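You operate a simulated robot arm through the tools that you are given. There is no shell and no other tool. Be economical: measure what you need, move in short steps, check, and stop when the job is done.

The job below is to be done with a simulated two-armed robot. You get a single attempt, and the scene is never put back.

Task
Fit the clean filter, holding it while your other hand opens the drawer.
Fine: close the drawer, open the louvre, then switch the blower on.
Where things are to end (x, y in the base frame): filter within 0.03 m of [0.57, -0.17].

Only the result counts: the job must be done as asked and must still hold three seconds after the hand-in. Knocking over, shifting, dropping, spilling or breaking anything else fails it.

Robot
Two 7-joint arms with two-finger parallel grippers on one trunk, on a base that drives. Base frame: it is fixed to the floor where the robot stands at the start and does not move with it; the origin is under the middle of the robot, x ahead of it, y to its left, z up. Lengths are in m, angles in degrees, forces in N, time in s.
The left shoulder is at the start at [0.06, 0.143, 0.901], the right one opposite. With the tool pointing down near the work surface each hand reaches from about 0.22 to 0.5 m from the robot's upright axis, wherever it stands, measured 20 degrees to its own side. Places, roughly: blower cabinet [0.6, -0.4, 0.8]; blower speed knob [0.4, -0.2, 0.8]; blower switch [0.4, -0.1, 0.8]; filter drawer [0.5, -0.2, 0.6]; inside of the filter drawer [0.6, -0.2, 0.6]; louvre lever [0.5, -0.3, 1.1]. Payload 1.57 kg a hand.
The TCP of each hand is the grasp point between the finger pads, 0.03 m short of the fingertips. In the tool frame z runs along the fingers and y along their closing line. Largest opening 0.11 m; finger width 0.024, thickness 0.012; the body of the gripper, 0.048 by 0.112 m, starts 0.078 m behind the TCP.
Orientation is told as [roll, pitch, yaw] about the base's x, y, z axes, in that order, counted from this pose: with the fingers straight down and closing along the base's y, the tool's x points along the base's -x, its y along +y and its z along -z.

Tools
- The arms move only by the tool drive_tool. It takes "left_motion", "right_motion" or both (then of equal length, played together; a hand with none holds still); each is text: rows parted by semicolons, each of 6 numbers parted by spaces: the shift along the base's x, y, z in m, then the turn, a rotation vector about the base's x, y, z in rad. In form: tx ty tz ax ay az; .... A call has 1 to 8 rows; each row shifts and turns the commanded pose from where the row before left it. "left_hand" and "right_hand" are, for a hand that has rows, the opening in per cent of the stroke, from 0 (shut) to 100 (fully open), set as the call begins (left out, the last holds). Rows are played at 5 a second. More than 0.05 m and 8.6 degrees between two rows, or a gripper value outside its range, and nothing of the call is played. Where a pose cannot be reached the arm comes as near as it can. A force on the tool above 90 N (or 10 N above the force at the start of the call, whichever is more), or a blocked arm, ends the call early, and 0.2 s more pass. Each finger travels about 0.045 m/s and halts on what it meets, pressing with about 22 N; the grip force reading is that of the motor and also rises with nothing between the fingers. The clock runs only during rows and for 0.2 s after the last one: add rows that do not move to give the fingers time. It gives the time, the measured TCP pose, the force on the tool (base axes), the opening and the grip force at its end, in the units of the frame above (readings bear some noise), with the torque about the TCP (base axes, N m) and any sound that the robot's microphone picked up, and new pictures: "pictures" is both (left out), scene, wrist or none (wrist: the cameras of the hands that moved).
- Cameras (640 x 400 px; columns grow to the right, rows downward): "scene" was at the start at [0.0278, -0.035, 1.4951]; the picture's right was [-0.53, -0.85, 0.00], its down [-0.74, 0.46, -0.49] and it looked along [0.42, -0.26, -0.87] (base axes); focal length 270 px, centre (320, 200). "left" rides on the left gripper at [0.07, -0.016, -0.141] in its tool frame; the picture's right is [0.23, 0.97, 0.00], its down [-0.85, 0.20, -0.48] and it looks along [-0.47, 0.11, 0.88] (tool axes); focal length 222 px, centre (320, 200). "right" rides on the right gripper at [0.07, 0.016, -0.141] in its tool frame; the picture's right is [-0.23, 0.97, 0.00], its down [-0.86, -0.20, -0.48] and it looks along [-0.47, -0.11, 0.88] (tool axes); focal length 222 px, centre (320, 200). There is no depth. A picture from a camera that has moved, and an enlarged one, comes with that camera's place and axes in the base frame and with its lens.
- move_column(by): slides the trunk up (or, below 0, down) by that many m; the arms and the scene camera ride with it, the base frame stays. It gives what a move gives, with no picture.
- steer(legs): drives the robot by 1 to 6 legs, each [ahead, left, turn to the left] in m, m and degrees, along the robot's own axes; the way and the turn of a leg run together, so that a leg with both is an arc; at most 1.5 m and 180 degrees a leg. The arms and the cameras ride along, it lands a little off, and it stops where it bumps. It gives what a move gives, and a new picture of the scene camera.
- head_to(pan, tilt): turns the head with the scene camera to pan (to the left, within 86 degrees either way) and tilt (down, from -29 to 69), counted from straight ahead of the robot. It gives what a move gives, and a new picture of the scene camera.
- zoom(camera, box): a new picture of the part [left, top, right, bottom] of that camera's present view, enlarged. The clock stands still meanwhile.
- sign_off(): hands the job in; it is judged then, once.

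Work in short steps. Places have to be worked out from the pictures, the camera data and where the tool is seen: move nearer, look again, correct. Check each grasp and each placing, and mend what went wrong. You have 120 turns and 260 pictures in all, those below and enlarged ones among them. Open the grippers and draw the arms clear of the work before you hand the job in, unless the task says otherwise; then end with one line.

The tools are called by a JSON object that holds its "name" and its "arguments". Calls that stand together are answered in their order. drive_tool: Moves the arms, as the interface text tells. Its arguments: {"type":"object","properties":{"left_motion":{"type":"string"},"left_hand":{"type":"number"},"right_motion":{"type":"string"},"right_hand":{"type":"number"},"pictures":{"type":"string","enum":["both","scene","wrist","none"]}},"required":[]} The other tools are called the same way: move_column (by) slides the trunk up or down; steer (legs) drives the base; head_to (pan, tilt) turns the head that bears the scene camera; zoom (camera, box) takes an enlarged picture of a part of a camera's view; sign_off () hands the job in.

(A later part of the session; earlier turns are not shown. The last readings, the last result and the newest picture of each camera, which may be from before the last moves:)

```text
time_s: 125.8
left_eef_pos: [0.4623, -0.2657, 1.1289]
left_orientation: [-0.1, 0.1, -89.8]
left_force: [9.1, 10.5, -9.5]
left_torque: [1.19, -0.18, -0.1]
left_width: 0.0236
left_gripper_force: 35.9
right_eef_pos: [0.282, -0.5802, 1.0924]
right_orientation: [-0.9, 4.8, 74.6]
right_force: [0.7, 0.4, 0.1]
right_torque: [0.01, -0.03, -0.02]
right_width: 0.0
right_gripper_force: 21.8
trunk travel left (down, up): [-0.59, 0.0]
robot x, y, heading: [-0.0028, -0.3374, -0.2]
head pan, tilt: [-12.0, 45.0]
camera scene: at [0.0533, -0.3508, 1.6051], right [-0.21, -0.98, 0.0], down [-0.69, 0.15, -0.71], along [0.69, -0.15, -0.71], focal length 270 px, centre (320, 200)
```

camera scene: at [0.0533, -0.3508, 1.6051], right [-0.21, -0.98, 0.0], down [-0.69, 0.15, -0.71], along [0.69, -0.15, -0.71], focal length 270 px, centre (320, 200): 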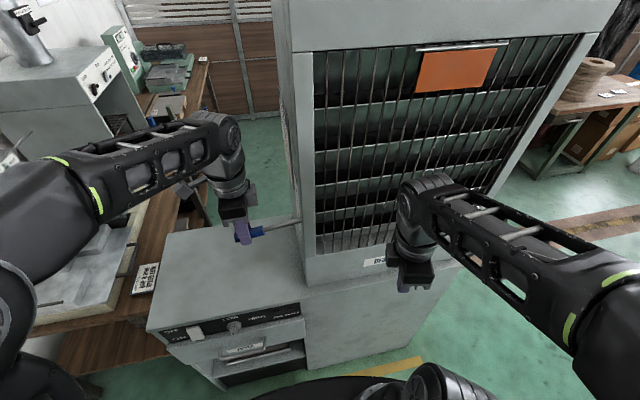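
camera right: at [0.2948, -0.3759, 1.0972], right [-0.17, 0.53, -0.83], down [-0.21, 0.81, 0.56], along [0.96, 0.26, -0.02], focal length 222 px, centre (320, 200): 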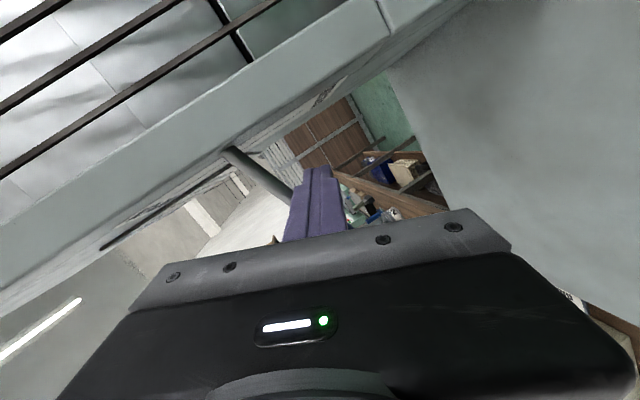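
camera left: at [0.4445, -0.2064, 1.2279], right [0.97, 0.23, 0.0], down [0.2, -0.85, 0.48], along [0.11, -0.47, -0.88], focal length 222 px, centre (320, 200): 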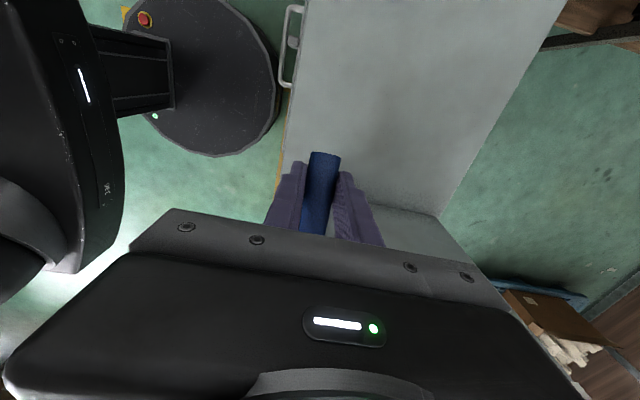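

Works well: the lever is horizontal and the slats half open. Continue to about +20°.

{"name": "drive_tool", "arguments": {"left_motion": "0.001 -0.001 0.011 0 0 0; 0 -0.001 0.011 0 0 0; 0 -0.002 0.011 0 0 0; 0 -0.003 0.01 0 0 0; 0 0 0 0 0 0", "pictures": "scene"}}

{"name": "zoom", "arguments": {"camera": "scene", "box": [200, 130, 360, 290]}}

```text
time_s: 127.0
left_eef_pos: [0.4608, -0.2738, 1.1716]
left_orientation: [0.1, -0.1, -89.9]
left_force: [0.0, 18.3, -4.4]
left_torque: [1.12, 0.11, -0.09]
left_width: 0.0233
left_gripper_force: 35.9
right_eef_pos: [0.2805, -0.5791, 1.0922]
right_orientation: [-1.0, 5.0, 74.5]
right_force: [-0.1, -0.3, -0.5]
right_torque: [-0.06, 0.02, 0.0]
right_width: 0.0
right_gripper_force: 21.6
trunk travel left (down, up): [-0.59, 0.0]
robot x, y, heading: [0.0005, -0.3319, -0.4]
head pan, tilt: [-12.0, 45.0]
camera scene: at [0.0511, -0.3494, 1.6052], right [-0.21, -0.98, 0.0], down [-0.69, 0.15, -0.71], along [0.69, -0.15, -0.71], focal length 270 px, centre (320, 200)
```

scene: 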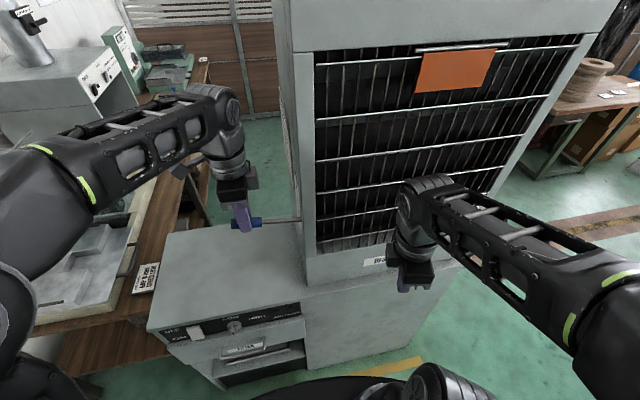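

```text
2.50 times, centred on (280, 210) of scene
camera zoom: at [0.0511, -0.3494, 1.6052], right [-0.21, -0.98, 0.0], down [-0.69, 0.15, -0.71], along [0.69, -0.15, -0.71], focal length 676 px, centre (420, 175)
```

zoom: 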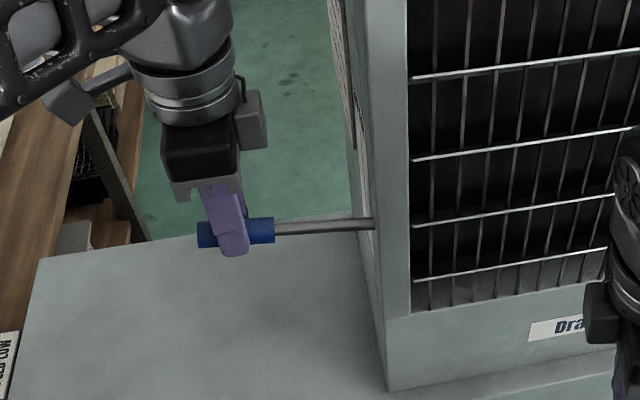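

Slats nearly fully open. Continue another ~20° toward the stop.

{"name": "drive_tool", "arguments": {"left_motion": "0 -0.004 0.01 0 0 0; 0 -0.005 0.01 0 0 0; 0 -0.005 0.009 0 0 0; 0 -0.006 0.009 0 0 0; 0 0 0 0 0 0", "pictures": "scene"}}

{"name": "zoom", "arguments": {"camera": "scene", "box": [200, 110, 360, 270]}}

```text
time_s: 128.2
left_eef_pos: [0.4618, -0.2745, 1.1717]
left_orientation: [0.1, -0.1, -90.0]
left_force: [1.7, 20.9, 2.5]
left_torque: [0.36, -0.03, -0.11]
left_width: 0.0233
left_gripper_force: 35.6
left hand out of reach, approached as far as the arm can: row 1, 2, 3, 4
right_eef_pos: [0.2804, -0.5788, 1.0927]
right_orientation: [-1.0, 5.0, 74.5]
right_force: [0.2, -0.5, 0.1]
right_torque: [0.02, -0.02, 0.02]
right_width: 0.0
right_gripper_force: 21.3
trunk travel left (down, up): [-0.59, 0.0]
robot x, y, heading: [0.0037, -0.3357, -0.6]
head pan, tilt: [-12.0, 45.0]
camera scene: at [0.0508, -0.349, 1.6052], right [-0.21, -0.98, 0.0], down [-0.69, 0.15, -0.71], along [0.69, -0.15, -0.71], focal length 270 px, centre (320, 200)
```

scene: 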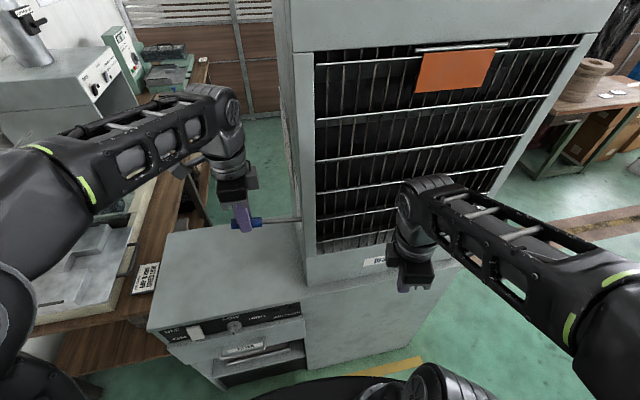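

```text
2.50 times, centred on (280, 190) of scene
camera zoom: at [0.0508, -0.349, 1.6052], right [-0.21, -0.98, 0.0], down [-0.69, 0.15, -0.71], along [0.69, -0.15, -0.71], focal length 676 px, centre (420, 225)
```

zoom: 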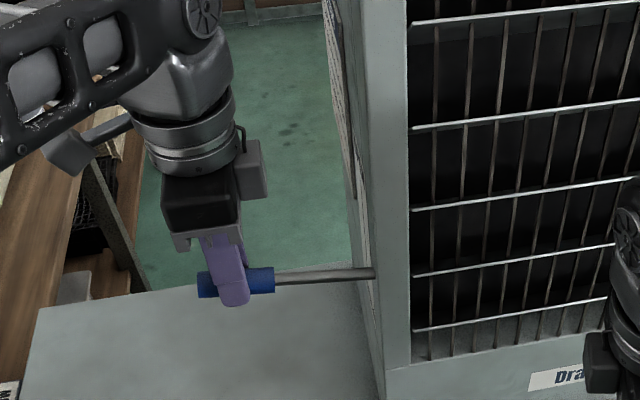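

The left arm reached its height limit at about +20°. I release to see whether the lever holds here.

{"name": "drive_tool", "arguments": {"left_motion": "0 0 0 0 0 0; 0 0 0 0 0 0; 0 0 0 0 0 0; 0 0 0 0 0 0; 0 0 0 0 0 0", "left_hand": 60, "pictures": "both"}}

{"name": "zoom", "arguments": {"camera": "scene", "box": [200, 110, 360, 270]}}

```text
time_s: 129.4
left_eef_pos: [0.4615, -0.2768, 1.17]
left_orientation: [0.1, -0.1, -89.9]
left_force: [0.2, -0.9, -0.1]
left_torque: [0.0, 0.0, -0.01]
left_width: 0.0661
left_gripper_force: 0.0
right_eef_pos: [0.2809, -0.5804, 1.0928]
right_orientation: [-1.0, 4.8, 74.6]
right_force: [0.3, 0.2, 0.1]
right_torque: [-0.02, 0.01, -0.01]
right_width: 0.0
right_gripper_force: 21.3
trunk travel left (down, up): [-0.59, 0.0]
robot x, y, heading: [-0.0009, -0.3392, -0.5]
head pan, tilt: [-12.0, 45.0]
camera scene: at [0.0507, -0.3526, 1.6051], right [-0.21, -0.98, 0.0], down [-0.69, 0.15, -0.71], along [0.69, -0.15, -0.71], focal length 270 px, centre (320, 200)
camera left: at [0.445, -0.2071, 1.3127], right [0.97, 0.23, 0.0], down [0.2, -0.85, 0.48], along [0.11, -0.47, -0.88], focal length 222 px, centre (320, 200)
```

scene: 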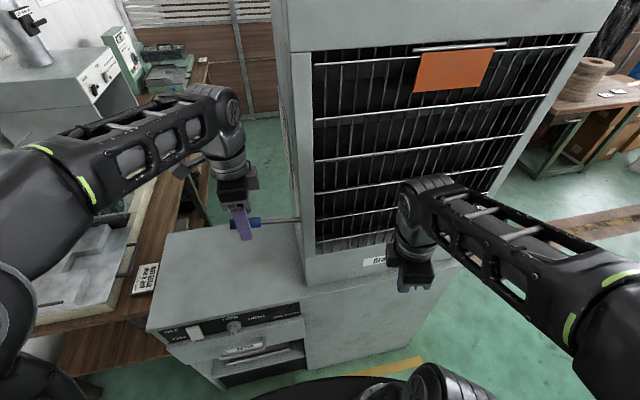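
left: 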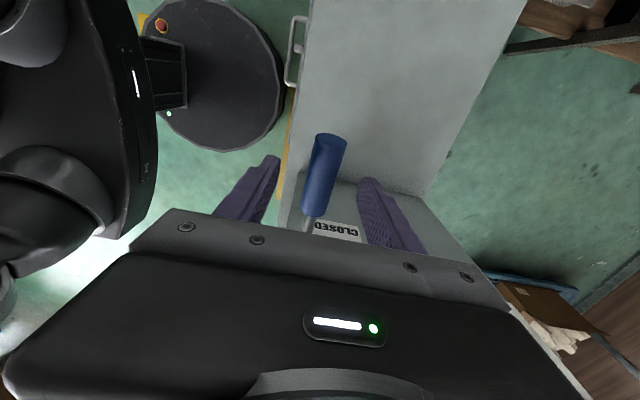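

```text
2.50 times, centred on (280, 190) of scene
camera zoom: at [0.0507, -0.3526, 1.6051], right [-0.21, -0.98, 0.0], down [-0.69, 0.15, -0.71], along [0.69, -0.15, -0.71], focal length 676 px, centre (420, 225)
```

zoom: 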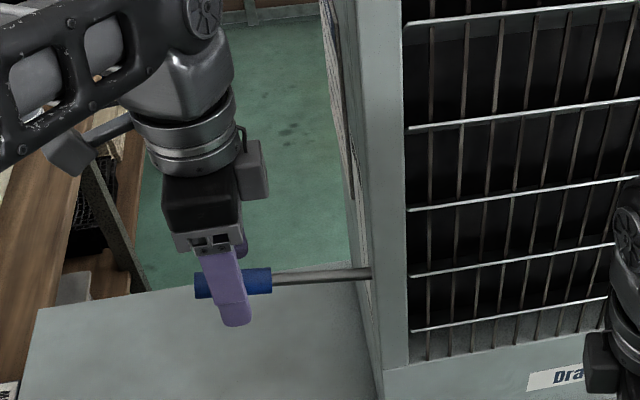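

The lever holds where it is (about +12°), and isn't at OPEN yet. I regrasp with the lever deeper between the fingers (TCP lower) to gain lift height.

{"name": "drive_tool", "arguments": {"left_motion": "0.002 0 -0.02 0 0 0; 0 0 -0.025 0 0 0; 0 0 -0.018 0 0 0; 0 0 0 0 0 0", "pictures": "none"}}

{"name": "drive_tool", "arguments": {"left_motion": "0 0 0 0 0 0; 0 0 0 0 0 0; 0 0 0 0 0 0; 0 0 0 0 0 0", "left_hand": 0, "pictures": "wrist"}}

{"name": "zoom", "arguments": {"camera": "scene", "box": [200, 110, 360, 270]}}

```text
time_s: 130.4
left_eef_pos: [0.4638, -0.2764, 1.107]
left_orientation: [0.1, 0.0, -90.0]
left_force: [1.1, 0.4, 0.3]
left_torque: [0.05, 0.01, -0.03]
left_width: 0.0663
left_gripper_force: 0.1
right_eef_pos: [0.2807, -0.5816, 1.0934]
right_orientation: [-1.0, 4.9, 74.6]
right_force: [-0.1, 0.0, 0.7]
right_torque: [0.01, 0.0, 0.02]
right_width: 0.0
right_gripper_force: 21.7
trunk travel left (down, up): [-0.59, 0.0]
robot x, y, heading: [0.0037, -0.3346, -0.2]
head pan, tilt: [-12.0, 45.0]
```

```text
time_s: 131.4
left_eef_pos: [0.4616, -0.2763, 1.1068]
left_orientation: [0.0, -0.1, -90.0]
left_force: [-7.2, -0.4, -3.0]
left_torque: [0.13, -0.2, -0.05]
left_width: 0.0235
left_gripper_force: 26.9
right_eef_pos: [0.28, -0.58, 1.091]
right_orientation: [-1.0, 4.7, 74.5]
right_force: [1.6, -0.5, -0.3]
right_torque: [0.0, -0.04, -0.01]
right_width: 0.0001
right_gripper_force: 21.0
trunk travel left (down, up): [-0.59, 0.0]
robot x, y, heading: [-0.0023, -0.335, -0.2]
head pan, tilt: [-12.0, 45.0]
camera left: at [0.4457, -0.2062, 1.2482], right [0.97, 0.23, 0.0], down [0.2, -0.85, 0.48], along [0.11, -0.47, -0.88], focal length 222 px, centre (320, 200)
```

left: 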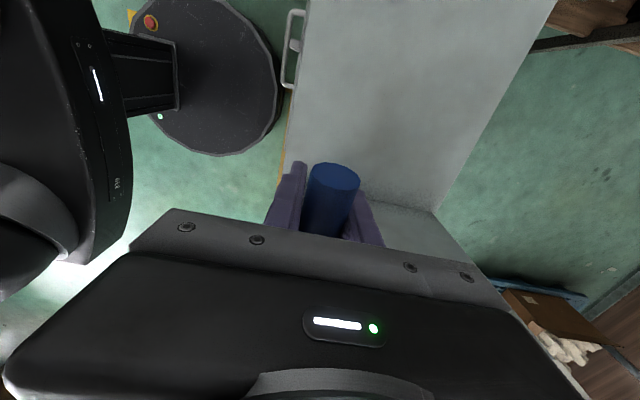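

```text
2.50 times, centred on (280, 190) of scene
camera zoom: at [0.0496, -0.3527, 1.6051], right [-0.21, -0.98, 0.0], down [-0.69, 0.15, -0.71], along [0.69, -0.15, -0.71], focal length 676 px, centre (420, 225)
```

zoom: 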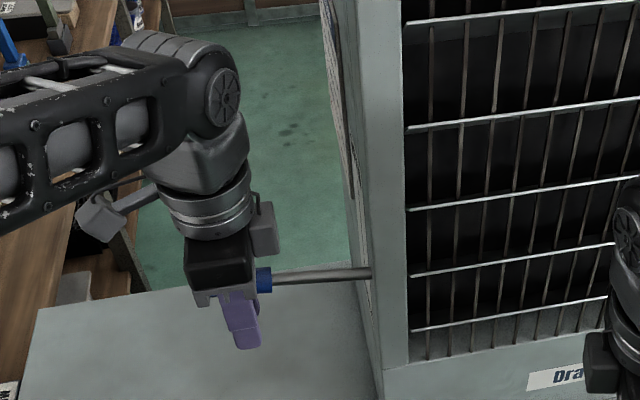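

Firm grip again. Lift along the arc.

{"name": "drive_tool", "arguments": {"left_motion": "0 -0.002 0.011 0 0 0; 0 -0.004 0.011 0 0 0; 0 -0.005 0.011 0 0 0; 0 -0.006 0.011 0 0 0; 0 0 0 0 0 0", "pictures": "scene"}}

{"name": "zoom", "arguments": {"camera": "scene", "box": [200, 110, 360, 270]}}

```text
time_s: 132.6
left_eef_pos: [0.4626, -0.2907, 1.1504]
left_orientation: [-0.3, 0.1, -89.9]
left_force: [-14.4, 14.8, -26.9]
left_torque: [-0.43, -0.52, 0.0]
left_width: 0.0241
left_gripper_force: 35.9
right_eef_pos: [0.2807, -0.5794, 1.0913]
right_orientation: [-1.0, 5.0, 74.5]
right_force: [0.0, 0.5, 0.7]
right_torque: [-0.01, 0.01, 0.03]
right_width: 0.0
right_gripper_force: 21.0
trunk travel left (down, up): [-0.59, 0.0]
robot x, y, heading: [0.0022, -0.3372, -0.4]
head pan, tilt: [-12.0, 45.0]
camera scene: at [0.0501, -0.3495, 1.605], right [-0.21, -0.98, 0.0], down [-0.69, 0.15, -0.71], along [0.69, -0.15, -0.71], focal length 270 px, centre (320, 200)
```

scene: 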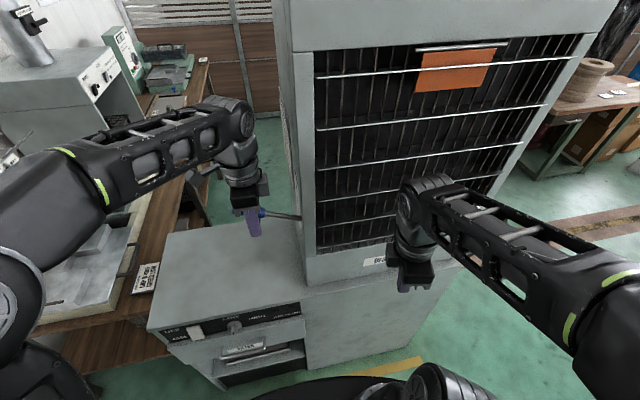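

```text
2.50 times, centred on (280, 190) of scene
camera zoom: at [0.0501, -0.3495, 1.605], right [-0.21, -0.98, 0.0], down [-0.69, 0.15, -0.71], along [0.69, -0.15, -0.71], focal length 676 px, centre (420, 225)
```

zoom: 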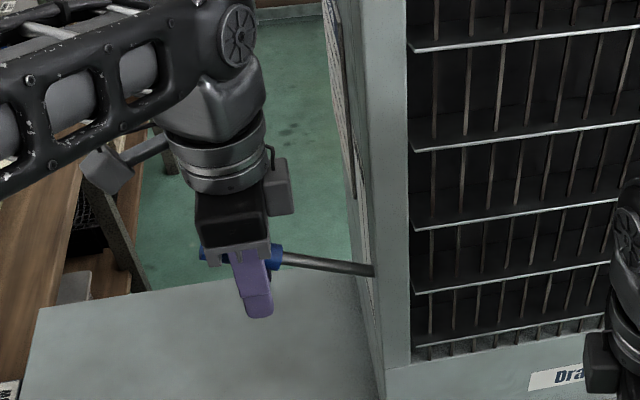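

Force is rising (27 N down on the tool); one more small lift to see whether that is the stop.

{"name": "drive_tool", "arguments": {"left_motion": "0 -0.004 0.006 0 0 0; 0 -0.004 0.006 0 0 0; 0 0 0 0 0 0", "pictures": "scene"}}

{"name": "zoom", "arguments": {"camera": "scene", "box": [200, 110, 360, 270]}}

```text
time_s: 133.4
left_eef_pos: [0.4607, -0.299, 1.1626]
left_orientation: [-0.2, 0.0, -90.0]
left_force: [-14.7, 16.8, -25.3]
left_torque: [-0.36, -0.31, 0.0]
left_width: 0.0233
left_gripper_force: 35.5
right_eef_pos: [0.281, -0.5792, 1.0923]
right_orientation: [-0.9, 4.8, 74.4]
right_force: [-0.1, -0.3, -0.9]
right_torque: [-0.01, -0.01, 0.0]
right_width: 0.0002
right_gripper_force: 21.3
trunk travel left (down, up): [-0.59, 0.0]
robot x, y, heading: [0.0002, -0.3366, -0.4]
head pan, tilt: [-12.0, 45.0]
camera scene: at [0.0499, -0.3495, 1.6052], right [-0.21, -0.98, 0.0], down [-0.69, 0.15, -0.71], along [0.69, -0.15, -0.71], focal length 270 px, centre (320, 200)
```

scene: 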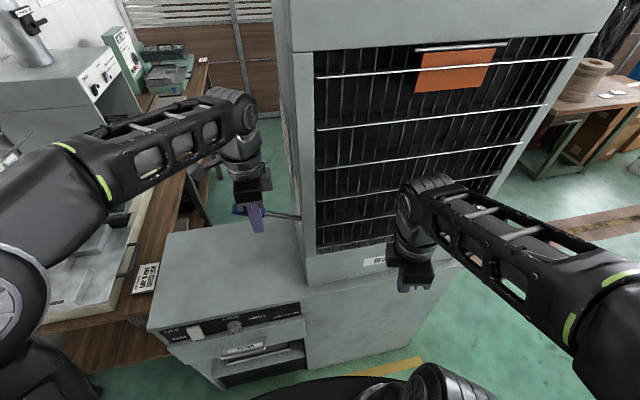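

```text
2.50 times, centred on (280, 190) of scene
camera zoom: at [0.0499, -0.3495, 1.6052], right [-0.21, -0.98, 0.0], down [-0.69, 0.15, -0.71], along [0.69, -0.15, -0.71], focal length 676 px, centre (420, 225)
```

zoom: 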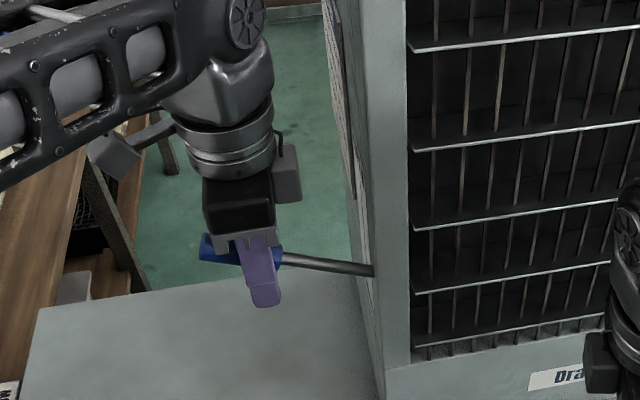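

The slats and lever no longer move while the fingers slip, so the lever is at its stop (~+29°). Release and check it stays.

{"name": "drive_tool", "arguments": {"left_motion": "0 0 0 0 0 0; 0 0 0 0 0 0; 0 0 0 0 0 0; 0 0 0 0 0 0; 0 0 0 0 0 0", "left_hand": 75, "pictures": "wrist"}}

{"name": "zoom", "arguments": {"camera": "scene", "box": [200, 110, 360, 270]}}

```text
time_s: 134.6
left_eef_pos: [0.4627, -0.3023, 1.1638]
left_orientation: [0.0, -0.1, -90.1]
left_force: [0.3, -0.8, 0.9]
left_torque: [0.02, 0.0, 0.0]
left_width: 0.0826
left_gripper_force: 0.1
right_eef_pos: [0.2805, -0.5805, 1.0924]
right_orientation: [-1.0, 4.8, 74.4]
right_force: [-0.5, -0.4, 0.0]
right_torque: [-0.01, 0.0, 0.0]
right_width: 0.0
right_gripper_force: 21.7
trunk travel left (down, up): [-0.59, 0.0]
robot x, y, heading: [-0.0011, -0.3355, -0.5]
head pan, tilt: [-12.0, 45.0]
camera left: at [0.4472, -0.2323, 1.3047], right [0.97, 0.23, 0.0], down [0.2, -0.85, 0.48], along [0.11, -0.47, -0.88], focal length 222 px, centre (320, 200)
```

left: 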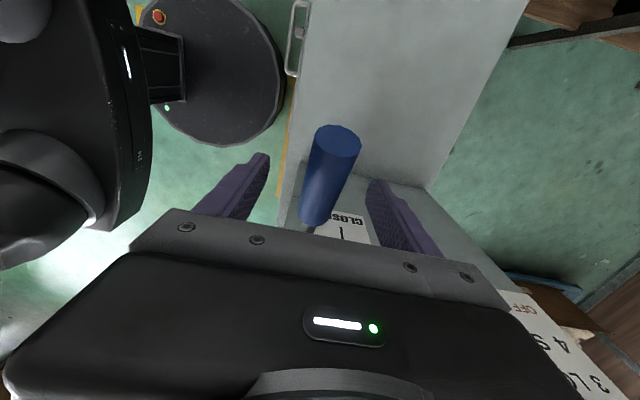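

```text
2.50 times, centred on (280, 190) of scene
camera zoom: at [0.0508, -0.3527, 1.6051], right [-0.21, -0.98, 0.0], down [-0.69, 0.15, -0.71], along [0.69, -0.15, -0.71], focal length 676 px, centre (420, 225)
```

zoom: 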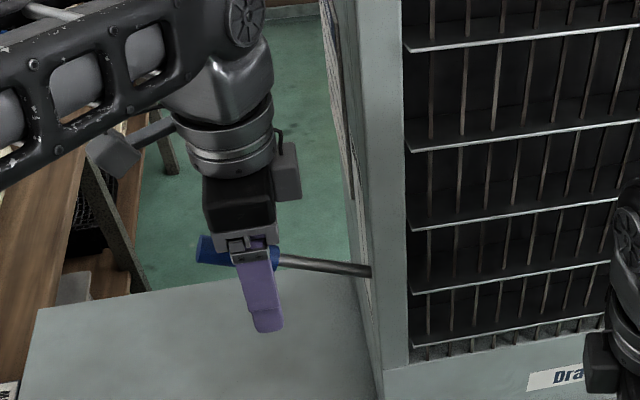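

The lever stays up. Slide the left hand out along +y past the lever tip (palm clears it), then retreat.

{"name": "drive_tool", "arguments": {"left_motion": "0 0.01 0.004 0 0 0; 0 0.02 0 0 0 0; 0 0.03 0 0 0 0; 0 0.03 0 0 0 0; 0 0.03 0 0 0 0; 0 0.03 0 0 0 0; 0 0 0 0 0 0", "pictures": "scene"}}

{"name": "steer", "arguments": {"legs": [[-0.35, 0.25, 0]]}}

{"name": "head_to", "arguments": {"pan": -20, "tilt": 35}}

{"name": "zoom", "arguments": {"camera": "scene", "box": [240, 80, 440, 280]}}

```text
time_s: 136.2
left_eef_pos: [0.4626, -0.1513, 1.1682]
left_orientation: [0.0, 0.1, -89.9]
left_force: [0.0, -0.7, -0.5]
left_torque: [-0.01, 0.01, -0.02]
left_width: 0.0826
left_gripper_force: 0.0
right_eef_pos: [0.2805, -0.5812, 1.0934]
right_orientation: [-1.0, 4.8, 74.5]
right_force: [0.3, -0.2, 1.3]
right_torque: [0.05, -0.01, 0.02]
right_width: 0.0
right_gripper_force: 21.3
trunk travel left (down, up): [-0.59, 0.0]
robot x, y, heading: [-0.0015, -0.3379, -0.2]
head pan, tilt: [-12.0, 45.0]
camera scene: at [0.0508, -0.3531, 1.6051], right [-0.21, -0.98, 0.0], down [-0.69, 0.15, -0.71], along [0.69, -0.15, -0.71], focal length 270 px, centre (320, 200)
```

scene: 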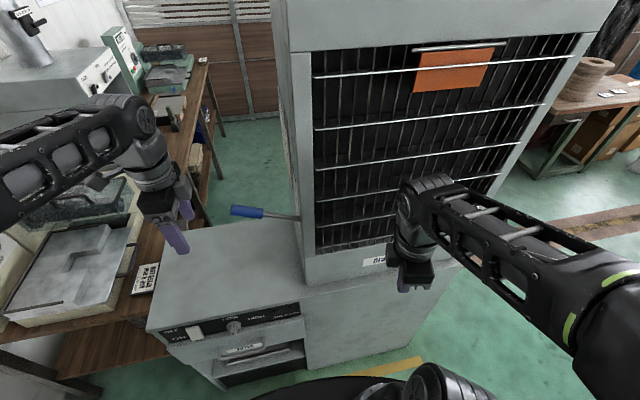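

```text
time_s: 138.8
left_eef_pos: [0.1114, 0.1047, 1.1687]
left_orientation: [0.0, 0.0, -89.8]
left_force: [0.7, 0.0, -0.3]
left_torque: [-0.02, 0.0, -0.01]
left_width: 0.0825
left_gripper_force: 0.1
right_eef_pos: [-0.0697, -0.3262, 1.0924]
right_orientation: [-1.0, 4.8, 74.6]
right_force: [0.1, 0.1, 0.2]
right_torque: [-0.02, -0.01, 0.01]
right_width: 0.0002
right_gripper_force: 21.4
trunk travel left (down, up): [-0.59, 0.0]
robot x, y, heading: [-0.3496, -0.081, 0.1]
head pan, tilt: [-12.0, 45.0]
camera scene: at [-0.3007, -0.0978, 1.6052], right [-0.21, -0.98, 0.0], down [-0.69, 0.15, -0.71], along [0.69, -0.15, -0.71], focal length 270 px, centre (320, 200)
```

scene: 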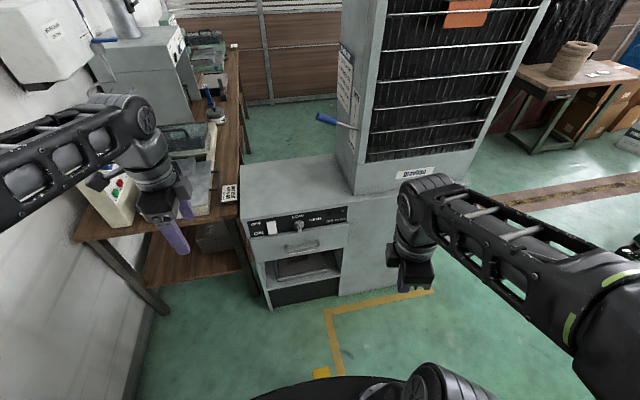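

```text
time_s: 139.6
left_eef_pos: [0.1125, 0.1046, 1.169]
left_orientation: [-0.1, -0.1, -89.8]
left_force: [1.0, 0.0, 0.4]
left_torque: [0.03, -0.02, -0.01]
left_width: 0.0825
left_gripper_force: 0.0
right_eef_pos: [-0.069, -0.3259, 1.0917]
right_orientation: [-1.0, 4.8, 74.6]
right_force: [0.6, 0.2, -0.6]
right_torque: [0.03, 0.01, -0.02]
right_width: 0.0001
right_gripper_force: 21.6
trunk travel left (down, up): [-0.59, 0.0]
robot x, y, heading: [-0.3517, -0.082, -0.3]
head pan, tilt: [-20.0, 35.0]
camera scene: at [-0.2966, -0.1116, 1.6199], right [-0.35, -0.94, 0.0], down [-0.54, 0.2, -0.82], along [0.77, -0.28, -0.57], focal length 270 px, centre (320, 200)
```

scene: 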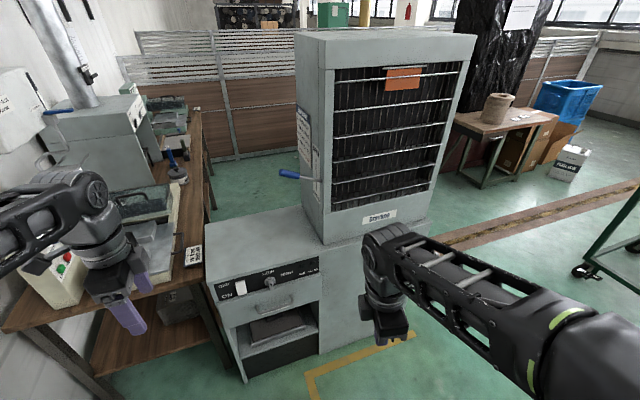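

```text
2.00 times, centred on (340, 180) of scene
camera zoom: at [-0.2966, -0.1116, 1.6199], right [-0.35, -0.94, 0.0], down [-0.54, 0.2, -0.82], along [0.77, -0.28, -0.57], focal length 541 px, centre (280, 240)
```

zoom: 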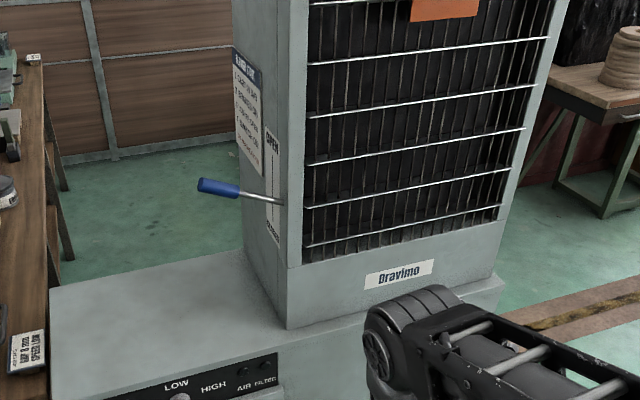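

Louvre is open and stays. Now the switch: take a closer look.

{"name": "zoom", "arguments": {"camera": "scene", "box": [200, 250, 330, 330]}}

{"name": "move_column", "arguments": {"by": -0.25}}

{"name": "head_to", "arguments": {"pan": -2, "tilt": 38}}

{"name": "zoom", "arguments": {"camera": "scene", "box": [240, 120, 400, 240]}}

```text
4.92 times, centred on (265, 290) of scene
camera zoom: at [-0.2966, -0.1116, 1.6199], right [-0.35, -0.94, 0.0], down [-0.54, 0.2, -0.82], along [0.77, -0.28, -0.57], focal length 1331 px, centre (591, -243)
```

zoom: 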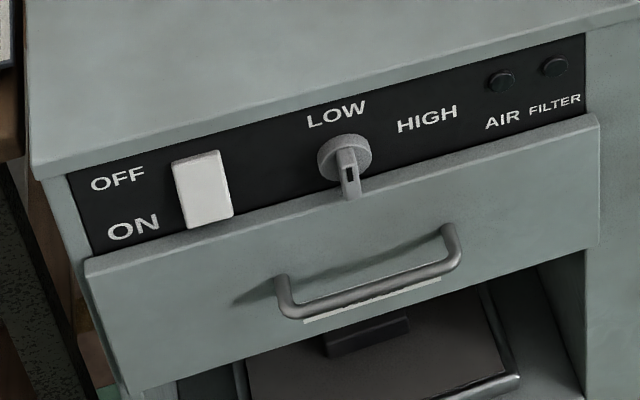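

```text
time_s: 142.1
left_eef_pos: [0.1115, 0.1044, 0.9188]
left_orientation: [0.0, -0.1, -89.7]
left_force: [-0.7, -0.2, 0.3]
left_torque: [-0.01, -0.02, 0.02]
left_width: 0.0829
left_gripper_force: 0.0
right_eef_pos: [-0.0695, -0.3269, 0.842]
right_orientation: [-1.0, 4.8, 74.5]
right_force: [0.6, 0.5, -0.2]
right_torque: [0.01, -0.01, -0.02]
right_width: 0.0001
right_gripper_force: 21.0
trunk travel left (down, up): [-0.34, 0.25]
robot x, y, heading: [-0.3495, -0.0835, -0.3]
head pan, tilt: [-20.0, 35.0]
```

```text
time_s: 142.9
left_eef_pos: [0.1126, 0.1041, 0.919]
left_orientation: [0.0, -0.1, -89.8]
left_force: [-0.2, 0.2, 0.3]
left_torque: [0.0, 0.02, 0.03]
left_width: 0.0824
left_gripper_force: 0.1
right_eef_pos: [-0.0694, -0.3271, 0.8425]
right_orientation: [-1.0, 4.8, 74.6]
right_force: [0.9, -0.6, 1.2]
right_torque: [-0.02, 0.01, -0.02]
right_width: 0.0
right_gripper_force: 20.8
trunk travel left (down, up): [-0.34, 0.25]
robot x, y, heading: [-0.3518, -0.0812, -0.3]
head pan, tilt: [-2.0, 38.0]
camera scene: at [-0.2932, -0.0846, 1.3654], right [-0.04, -1.0, 0.0], down [-0.62, 0.02, -0.79], along [0.79, -0.03, -0.62], focal length 270 px, centre (320, 200)
```

scene: 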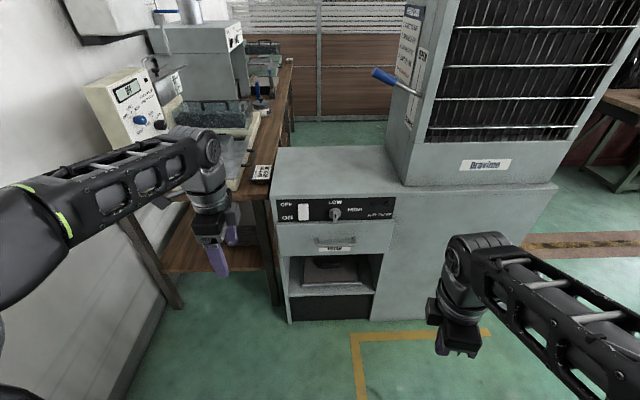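

```text
3.33 times, centred on (320, 180) of scene
camera zoom: at [-0.2932, -0.0846, 1.3654], right [-0.04, -1.0, 0.0], down [-0.62, 0.02, -0.79], along [0.79, -0.03, -0.62], focal length 901 px, centre (320, 267)
```

zoom: 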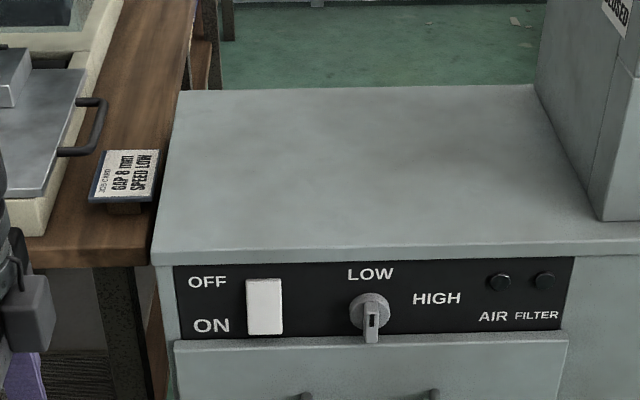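

The rocker spans z≈0.74–0.81 at y≈-0.057; its lower (ON) half must be pressed at z≈0.755. I close the left hand, tilt it ~45° forward and bring it to y -0.057, z 0.77.

{"name": "drive_tool", "arguments": {"left_motion": "0 -0.02 -0.02 0 -0.13 0; 0 -0.02 -0.02 0 -0.13 0; 0 -0.02 -0.02 0 -0.13 0; 0 -0.02 -0.02 0 -0.13 0; 0 -0.02 -0.02 0 -0.13 0; 0 -0.02 -0.02 0 -0.13 0; 0 -0.02 -0.015 0 0 0; 0 -0.02 -0.015 0 0 0", "left_hand": 0, "pictures": "both"}}

```text
time_s: 144.8
left_eef_pos: [0.1136, -0.0552, 0.7689]
left_orientation: [44.7, -0.2, -89.8]
left_force: [-0.4, 0.2, 0.4]
left_torque: [-0.03, 0.01, 0.02]
left_width: 0.0
left_gripper_force: 21.2
right_eef_pos: [-0.0694, -0.3255, 0.8419]
right_orientation: [-0.9, 4.8, 74.6]
right_force: [-0.6, 0.1, 0.3]
right_torque: [0.01, 0.04, 0.01]
right_width: 0.0
right_gripper_force: 21.3
trunk travel left (down, up): [-0.34, 0.25]
robot x, y, heading: [-0.3492, -0.0793, -0.3]
head pan, tilt: [-2.0, 38.0]
camera scene: at [-0.2931, -0.0847, 1.3654], right [-0.04, -1.0, 0.0], down [-0.62, 0.02, -0.79], along [0.79, -0.03, -0.62], focal length 270 px, centre (320, 200)
camera left: at [0.0022, 0.0138, 0.858], right [0.69, 0.23, 0.68], down [-0.19, -0.85, 0.48], along [0.7, -0.47, -0.55], focal length 222 px, centre (320, 200)
```

scene: 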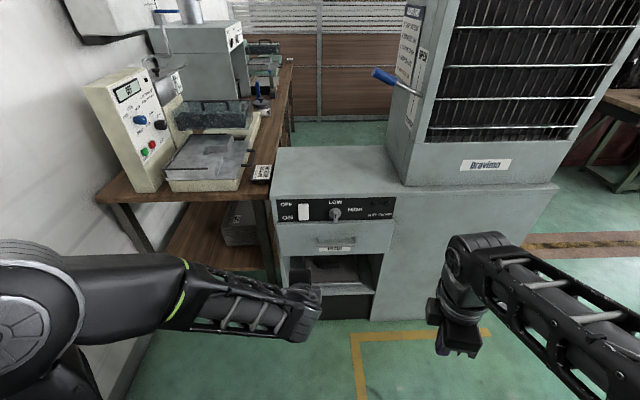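
left: 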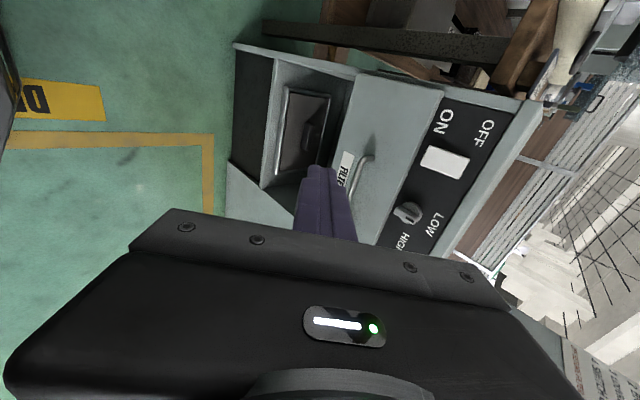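

Pose is right. Drive 0.2 m ahead, then check.

{"name": "steer", "arguments": {"legs": [[0.2, 0, 0]]}}

{"name": "zoom", "arguments": {"camera": "left", "box": [0, 0, 640, 400]}}

{"name": "zoom", "arguments": {"camera": "scene", "box": [240, 170, 400, 290]}}

```text
time_s: 146.3
left_eef_pos: [0.315, -0.0572, 0.7707]
left_orientation: [44.7, -0.1, -90.1]
left_force: [-0.1, -0.4, 0.9]
left_torque: [-0.02, -0.01, 0.0]
left_width: 0.0003
left_gripper_force: 21.5
right_eef_pos: [0.1309, -0.3292, 0.8415]
right_orientation: [-0.9, 4.7, 74.4]
right_force: [0.5, 0.0, 0.1]
right_torque: [0.02, 0.02, 0.0]
right_width: 0.0
right_gripper_force: 21.3
trunk travel left (down, up): [-0.34, 0.25]
robot x, y, heading: [-0.153, -0.0835, -0.7]
head pan, tilt: [-2.0, 38.0]
camera scene: at [-0.0913, -0.086, 1.3654], right [-0.04, -1.0, 0.0], down [-0.62, 0.03, -0.79], along [0.79, -0.03, -0.62], focal length 270 px, centre (320, 200)
```

scene: 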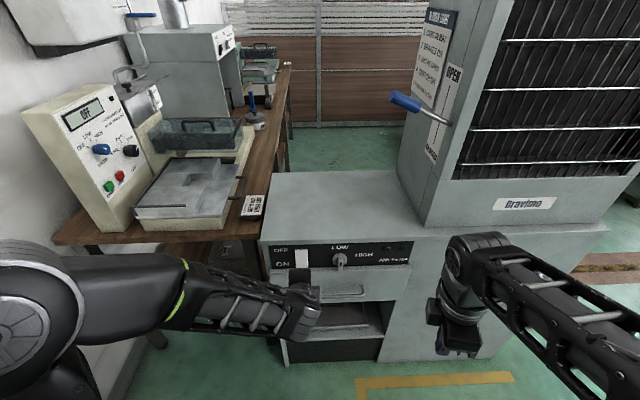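

```text
1.00 times, centred on (320, 200) of left (not enlarged: the box is as wide or as high as the picture)
camera zoom: at [0.2044, 0.0118, 0.8581], right [0.69, 0.23, 0.68], down [-0.2, -0.85, 0.48], along [0.69, -0.47, -0.55], focal length 222 px, centre (320, 200)
```

zoom: 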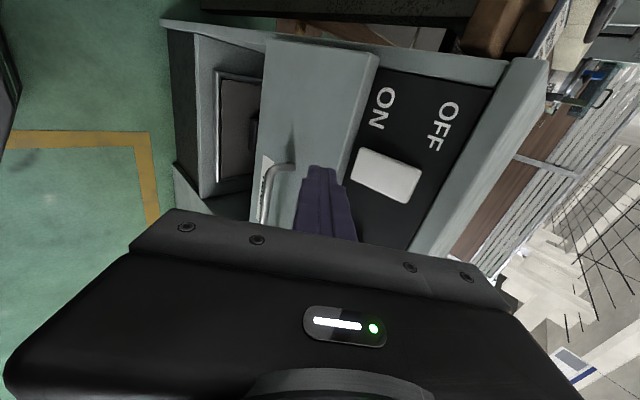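

```text
3.33 times, centred on (320, 230) of scene
camera zoom: at [-0.0913, -0.086, 1.3654], right [-0.04, -1.0, 0.0], down [-0.62, 0.03, -0.79], along [0.79, -0.03, -0.62], focal length 901 px, centre (320, 100)
```

zoom: 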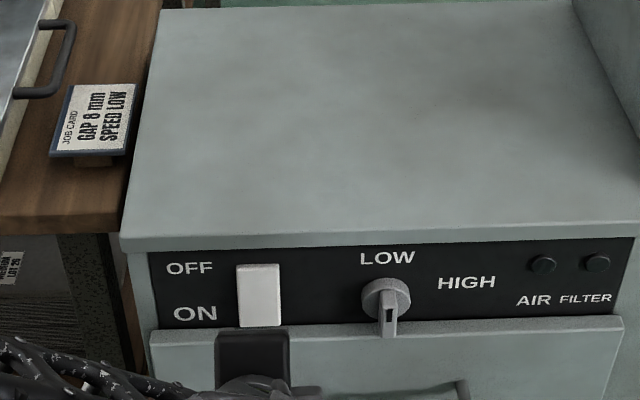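

Rocker's lower half is at (≈0.395, -0.052, 0.755), right in line. Fine-tune and advance to just short of contact.

{"name": "drive_tool", "arguments": {"left_motion": "0.015 0.005 -0.004 0 0 0; 0.015 0 0 0 0 0; 0.008 0 0 0 0 0; 0 0 0 0 0 0", "pictures": "both"}}

{"name": "zoom", "arguments": {"camera": "scene", "box": [240, 210, 400, 330]}}

```text
time_s: 147.3
left_eef_pos: [0.3523, -0.0536, 0.7649]
left_orientation: [44.6, -0.2, -90.0]
left_force: [0.0, 0.1, -0.2]
left_torque: [0.01, -0.01, 0.01]
left_width: 0.0
left_gripper_force: 21.3
right_eef_pos: [0.1304, -0.3294, 0.8432]
right_orientation: [-1.1, 4.8, 74.4]
right_force: [-0.6, 0.7, 0.3]
right_torque: [0.01, 0.0, 0.01]
right_width: 0.0002
right_gripper_force: 21.1
trunk travel left (down, up): [-0.34, 0.25]
robot x, y, heading: [-0.1483, -0.0858, -0.2]
head pan, tilt: [-2.0, 38.0]
camera scene: at [-0.0917, -0.086, 1.3654], right [-0.04, -1.0, 0.0], down [-0.62, 0.03, -0.79], along [0.79, -0.03, -0.62], focal length 270 px, centre (320, 200)
camera left: at [0.2423, 0.0164, 0.8538], right [0.69, 0.23, 0.68], down [-0.2, -0.85, 0.48], along [0.69, -0.47, -0.55], focal length 222 px, centre (320, 200)
```

scene: 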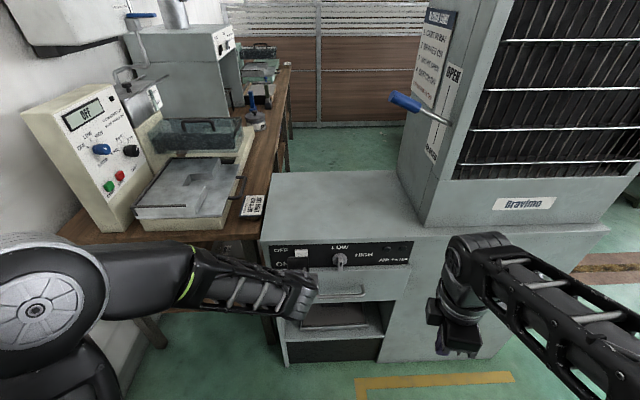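
left: 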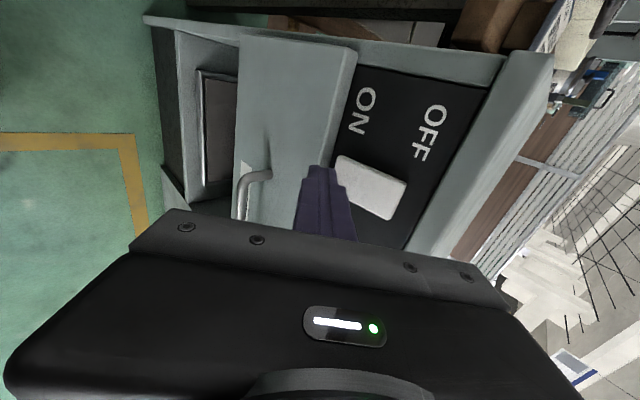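

```text
3.33 times, centred on (320, 270) of scene
camera zoom: at [-0.0917, -0.086, 1.3654], right [-0.04, -1.0, 0.0], down [-0.62, 0.03, -0.79], along [0.79, -0.03, -0.62], focal length 901 px, centre (320, -33)
```

zoom: 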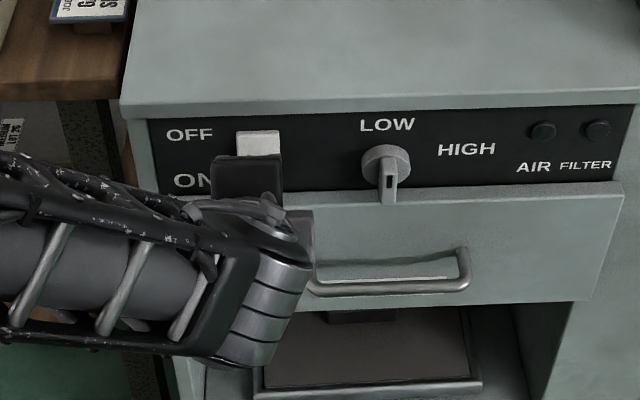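

At the rocker's lower edge now. Press in small steps.

{"name": "drive_tool", "arguments": {"left_motion": "0.006 0 0 0 0 0; 0.006 0 0 0 0 0; 0.004 0 0 0 0 0; 0 0 0 0 0 0", "pictures": "wrist"}}

{"name": "zoom", "arguments": {"camera": "left", "box": [260, 70, 460, 250]}}

```text
time_s: 148.3
left_eef_pos: [0.3694, -0.054, 0.7655]
left_orientation: [44.7, -0.2, -90.1]
left_force: [1.2, 0.0, -0.3]
left_torque: [-0.03, 0.0, -0.02]
left_width: 0.0
left_gripper_force: 21.2
right_eef_pos: [0.1317, -0.3288, 0.8421]
right_orientation: [-1.1, 4.8, 74.4]
right_force: [0.8, 1.3, -0.5]
right_torque: [-0.06, -0.01, 0.03]
right_width: 0.0
right_gripper_force: 21.1
trunk travel left (down, up): [-0.34, 0.25]
robot x, y, heading: [-0.1485, -0.0769, -0.7]
head pan, tilt: [-2.0, 38.0]
camera left: at [0.2582, 0.0162, 0.8543], right [0.69, 0.23, 0.68], down [-0.2, -0.85, 0.48], along [0.69, -0.47, -0.55], focal length 222 px, centre (320, 200)
```

left: 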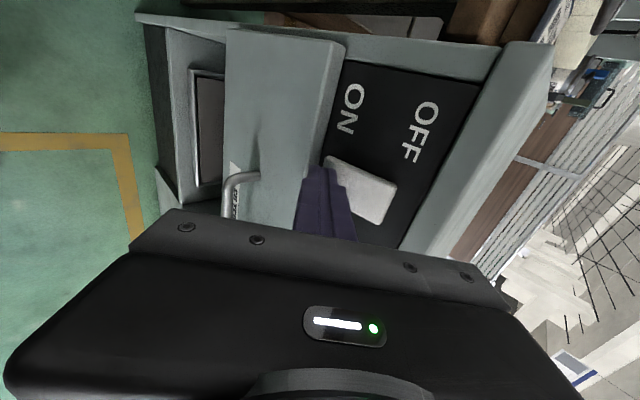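

```text
2.22 times, centred on (360, 160) of left
camera zoom: at [0.2582, 0.0162, 0.8543], right [0.69, 0.23, 0.68], down [-0.2, -0.85, 0.48], along [0.69, -0.47, -0.55], focal length 494 px, centre (231, 289)
```

zoom: 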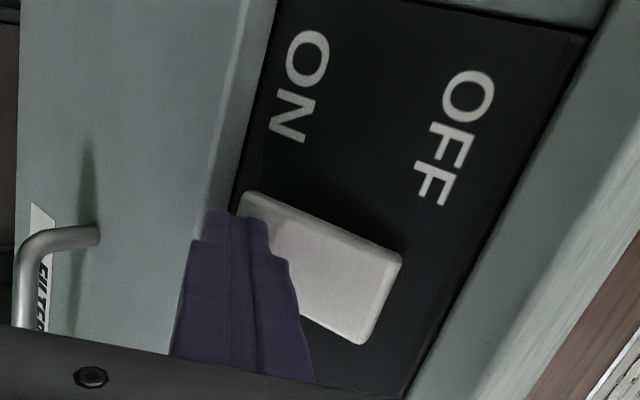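

Not yet touching; tip is over the ON end. Raise 3 mm and push on.

{"name": "drive_tool", "arguments": {"left_motion": "0.005 0 0.003 0 0 0; 0.005 0 0 0 0 0; 0.005 0 0 0 0 0; 0 0 0 0 0 0", "pictures": "wrist"}}

{"name": "zoom", "arguments": {"camera": "left", "box": [260, 70, 460, 250]}}

```text
time_s: 149.3
left_eef_pos: [0.3751, -0.0529, 0.769]
left_orientation: [44.6, -0.1, -90.4]
left_force: [-67.0, 6.2, 16.5]
left_torque: [0.07, 0.45, 0.3]
left_width: 0.0
left_gripper_force: 21.4
right_eef_pos: [0.1245, -0.3291, 0.8434]
right_orientation: [-1.2, 4.8, 74.5]
right_force: [-0.3, 0.0, 0.2]
right_torque: [0.01, 0.0, 0.03]
right_width: 0.0
right_gripper_force: 21.0
trunk travel left (down, up): [-0.34, 0.25]
robot x, y, heading: [-0.1517, -0.0819, -0.4]
head pan, tilt: [-2.0, 38.0]
camera left: at [0.2656, 0.0166, 0.8576], right [0.7, 0.22, 0.68], down [-0.2, -0.85, 0.48], along [0.69, -0.47, -0.55], focal length 222 px, centre (320, 200)
```

left: 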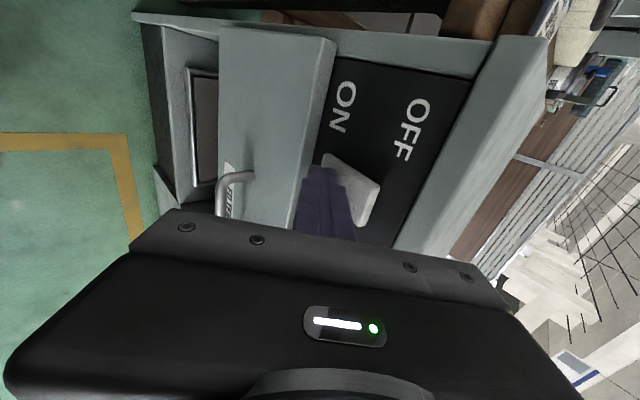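

```text
2.22 times, centred on (360, 160) of left
camera zoom: at [0.2656, 0.0166, 0.8576], right [0.7, 0.22, 0.68], down [-0.2, -0.85, 0.48], along [0.69, -0.47, -0.55], focal length 494 px, centre (231, 289)
```

zoom: 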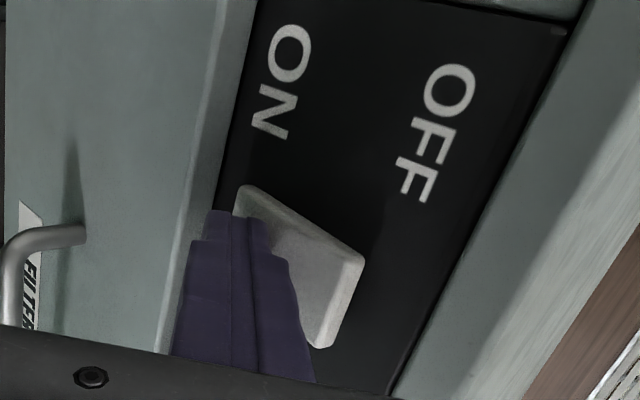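

The rocker tipped over: the OFF end now stands proud. Withdraw and check the switch and lamps.

{"name": "drive_tool", "arguments": {"left_motion": "-0.015 0 0 0 0 0; -0.03 0 0.005 0 0 0; -0.03 0 0.01 0 0 0; -0.03 0 0.01 0 0 0; 0 0 0 0 0 0", "pictures": "scene"}}

{"name": "zoom", "arguments": {"camera": "scene", "box": [240, 210, 440, 330]}}

{"name": "zoom", "arguments": {"camera": "left", "box": [200, 30, 520, 250]}}

```text
time_s: 150.6
left_eef_pos: [0.2784, -0.0537, 0.7948]
left_orientation: [44.8, 0.0, -90.0]
left_force: [0.3, 0.0, 0.3]
left_torque: [0.0, 0.04, 0.03]
left_width: 0.0
left_gripper_force: 20.8
right_eef_pos: [0.1305, -0.3293, 0.842]
right_orientation: [-1.0, 4.9, 74.5]
right_force: [0.2, 0.2, -0.5]
right_torque: [-0.02, 0.03, 0.02]
right_width: 0.0
right_gripper_force: 20.9
trunk travel left (down, up): [-0.34, 0.25]
robot x, y, heading: [-0.1514, -0.0813, -0.5]
head pan, tilt: [-2.0, 38.0]
camera scene: at [-0.0919, -0.0859, 1.3654], right [-0.04, -1.0, 0.0], down [-0.61, 0.03, -0.79], along [0.79, -0.03, -0.62], focal length 270 px, centre (320, 200)
```

scene: 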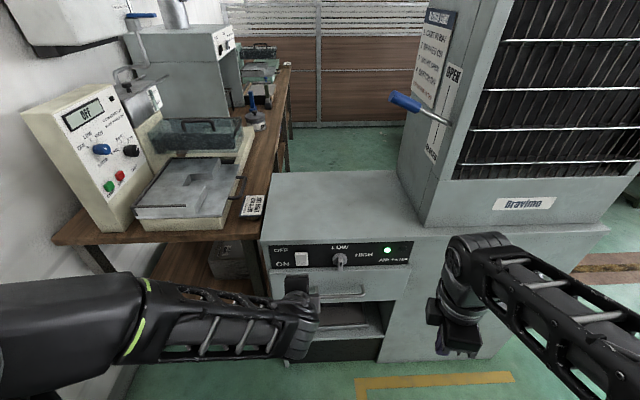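

```text
3.20 times, centred on (340, 270) of scene
camera zoom: at [-0.0919, -0.0859, 1.3654], right [-0.04, -1.0, 0.0], down [-0.61, 0.03, -0.79], along [0.79, -0.03, -0.62], focal length 865 px, centre (256, -24)
```

zoom: 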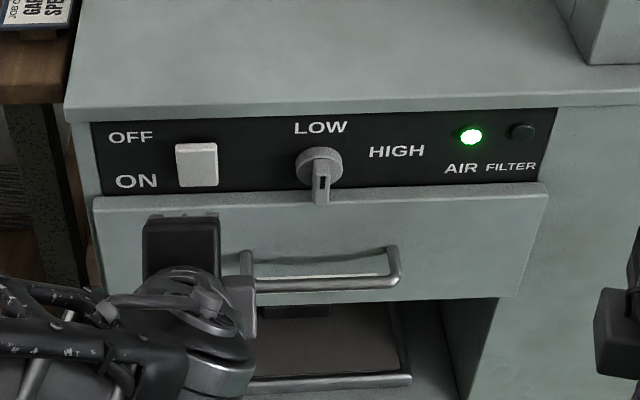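

```text
1.82 times, centred on (360, 140) of left
camera zoom: at [0.1685, 0.0159, 0.8834], right [0.69, 0.23, 0.69], down [-0.2, -0.85, 0.48], along [0.69, -0.47, -0.55], focal length 404 px, centre (247, 309)
```

zoom: 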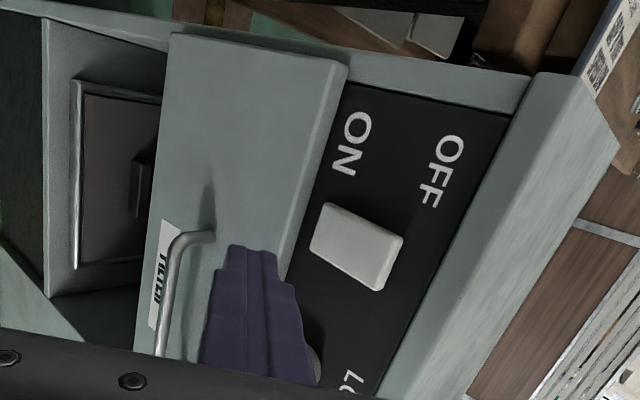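

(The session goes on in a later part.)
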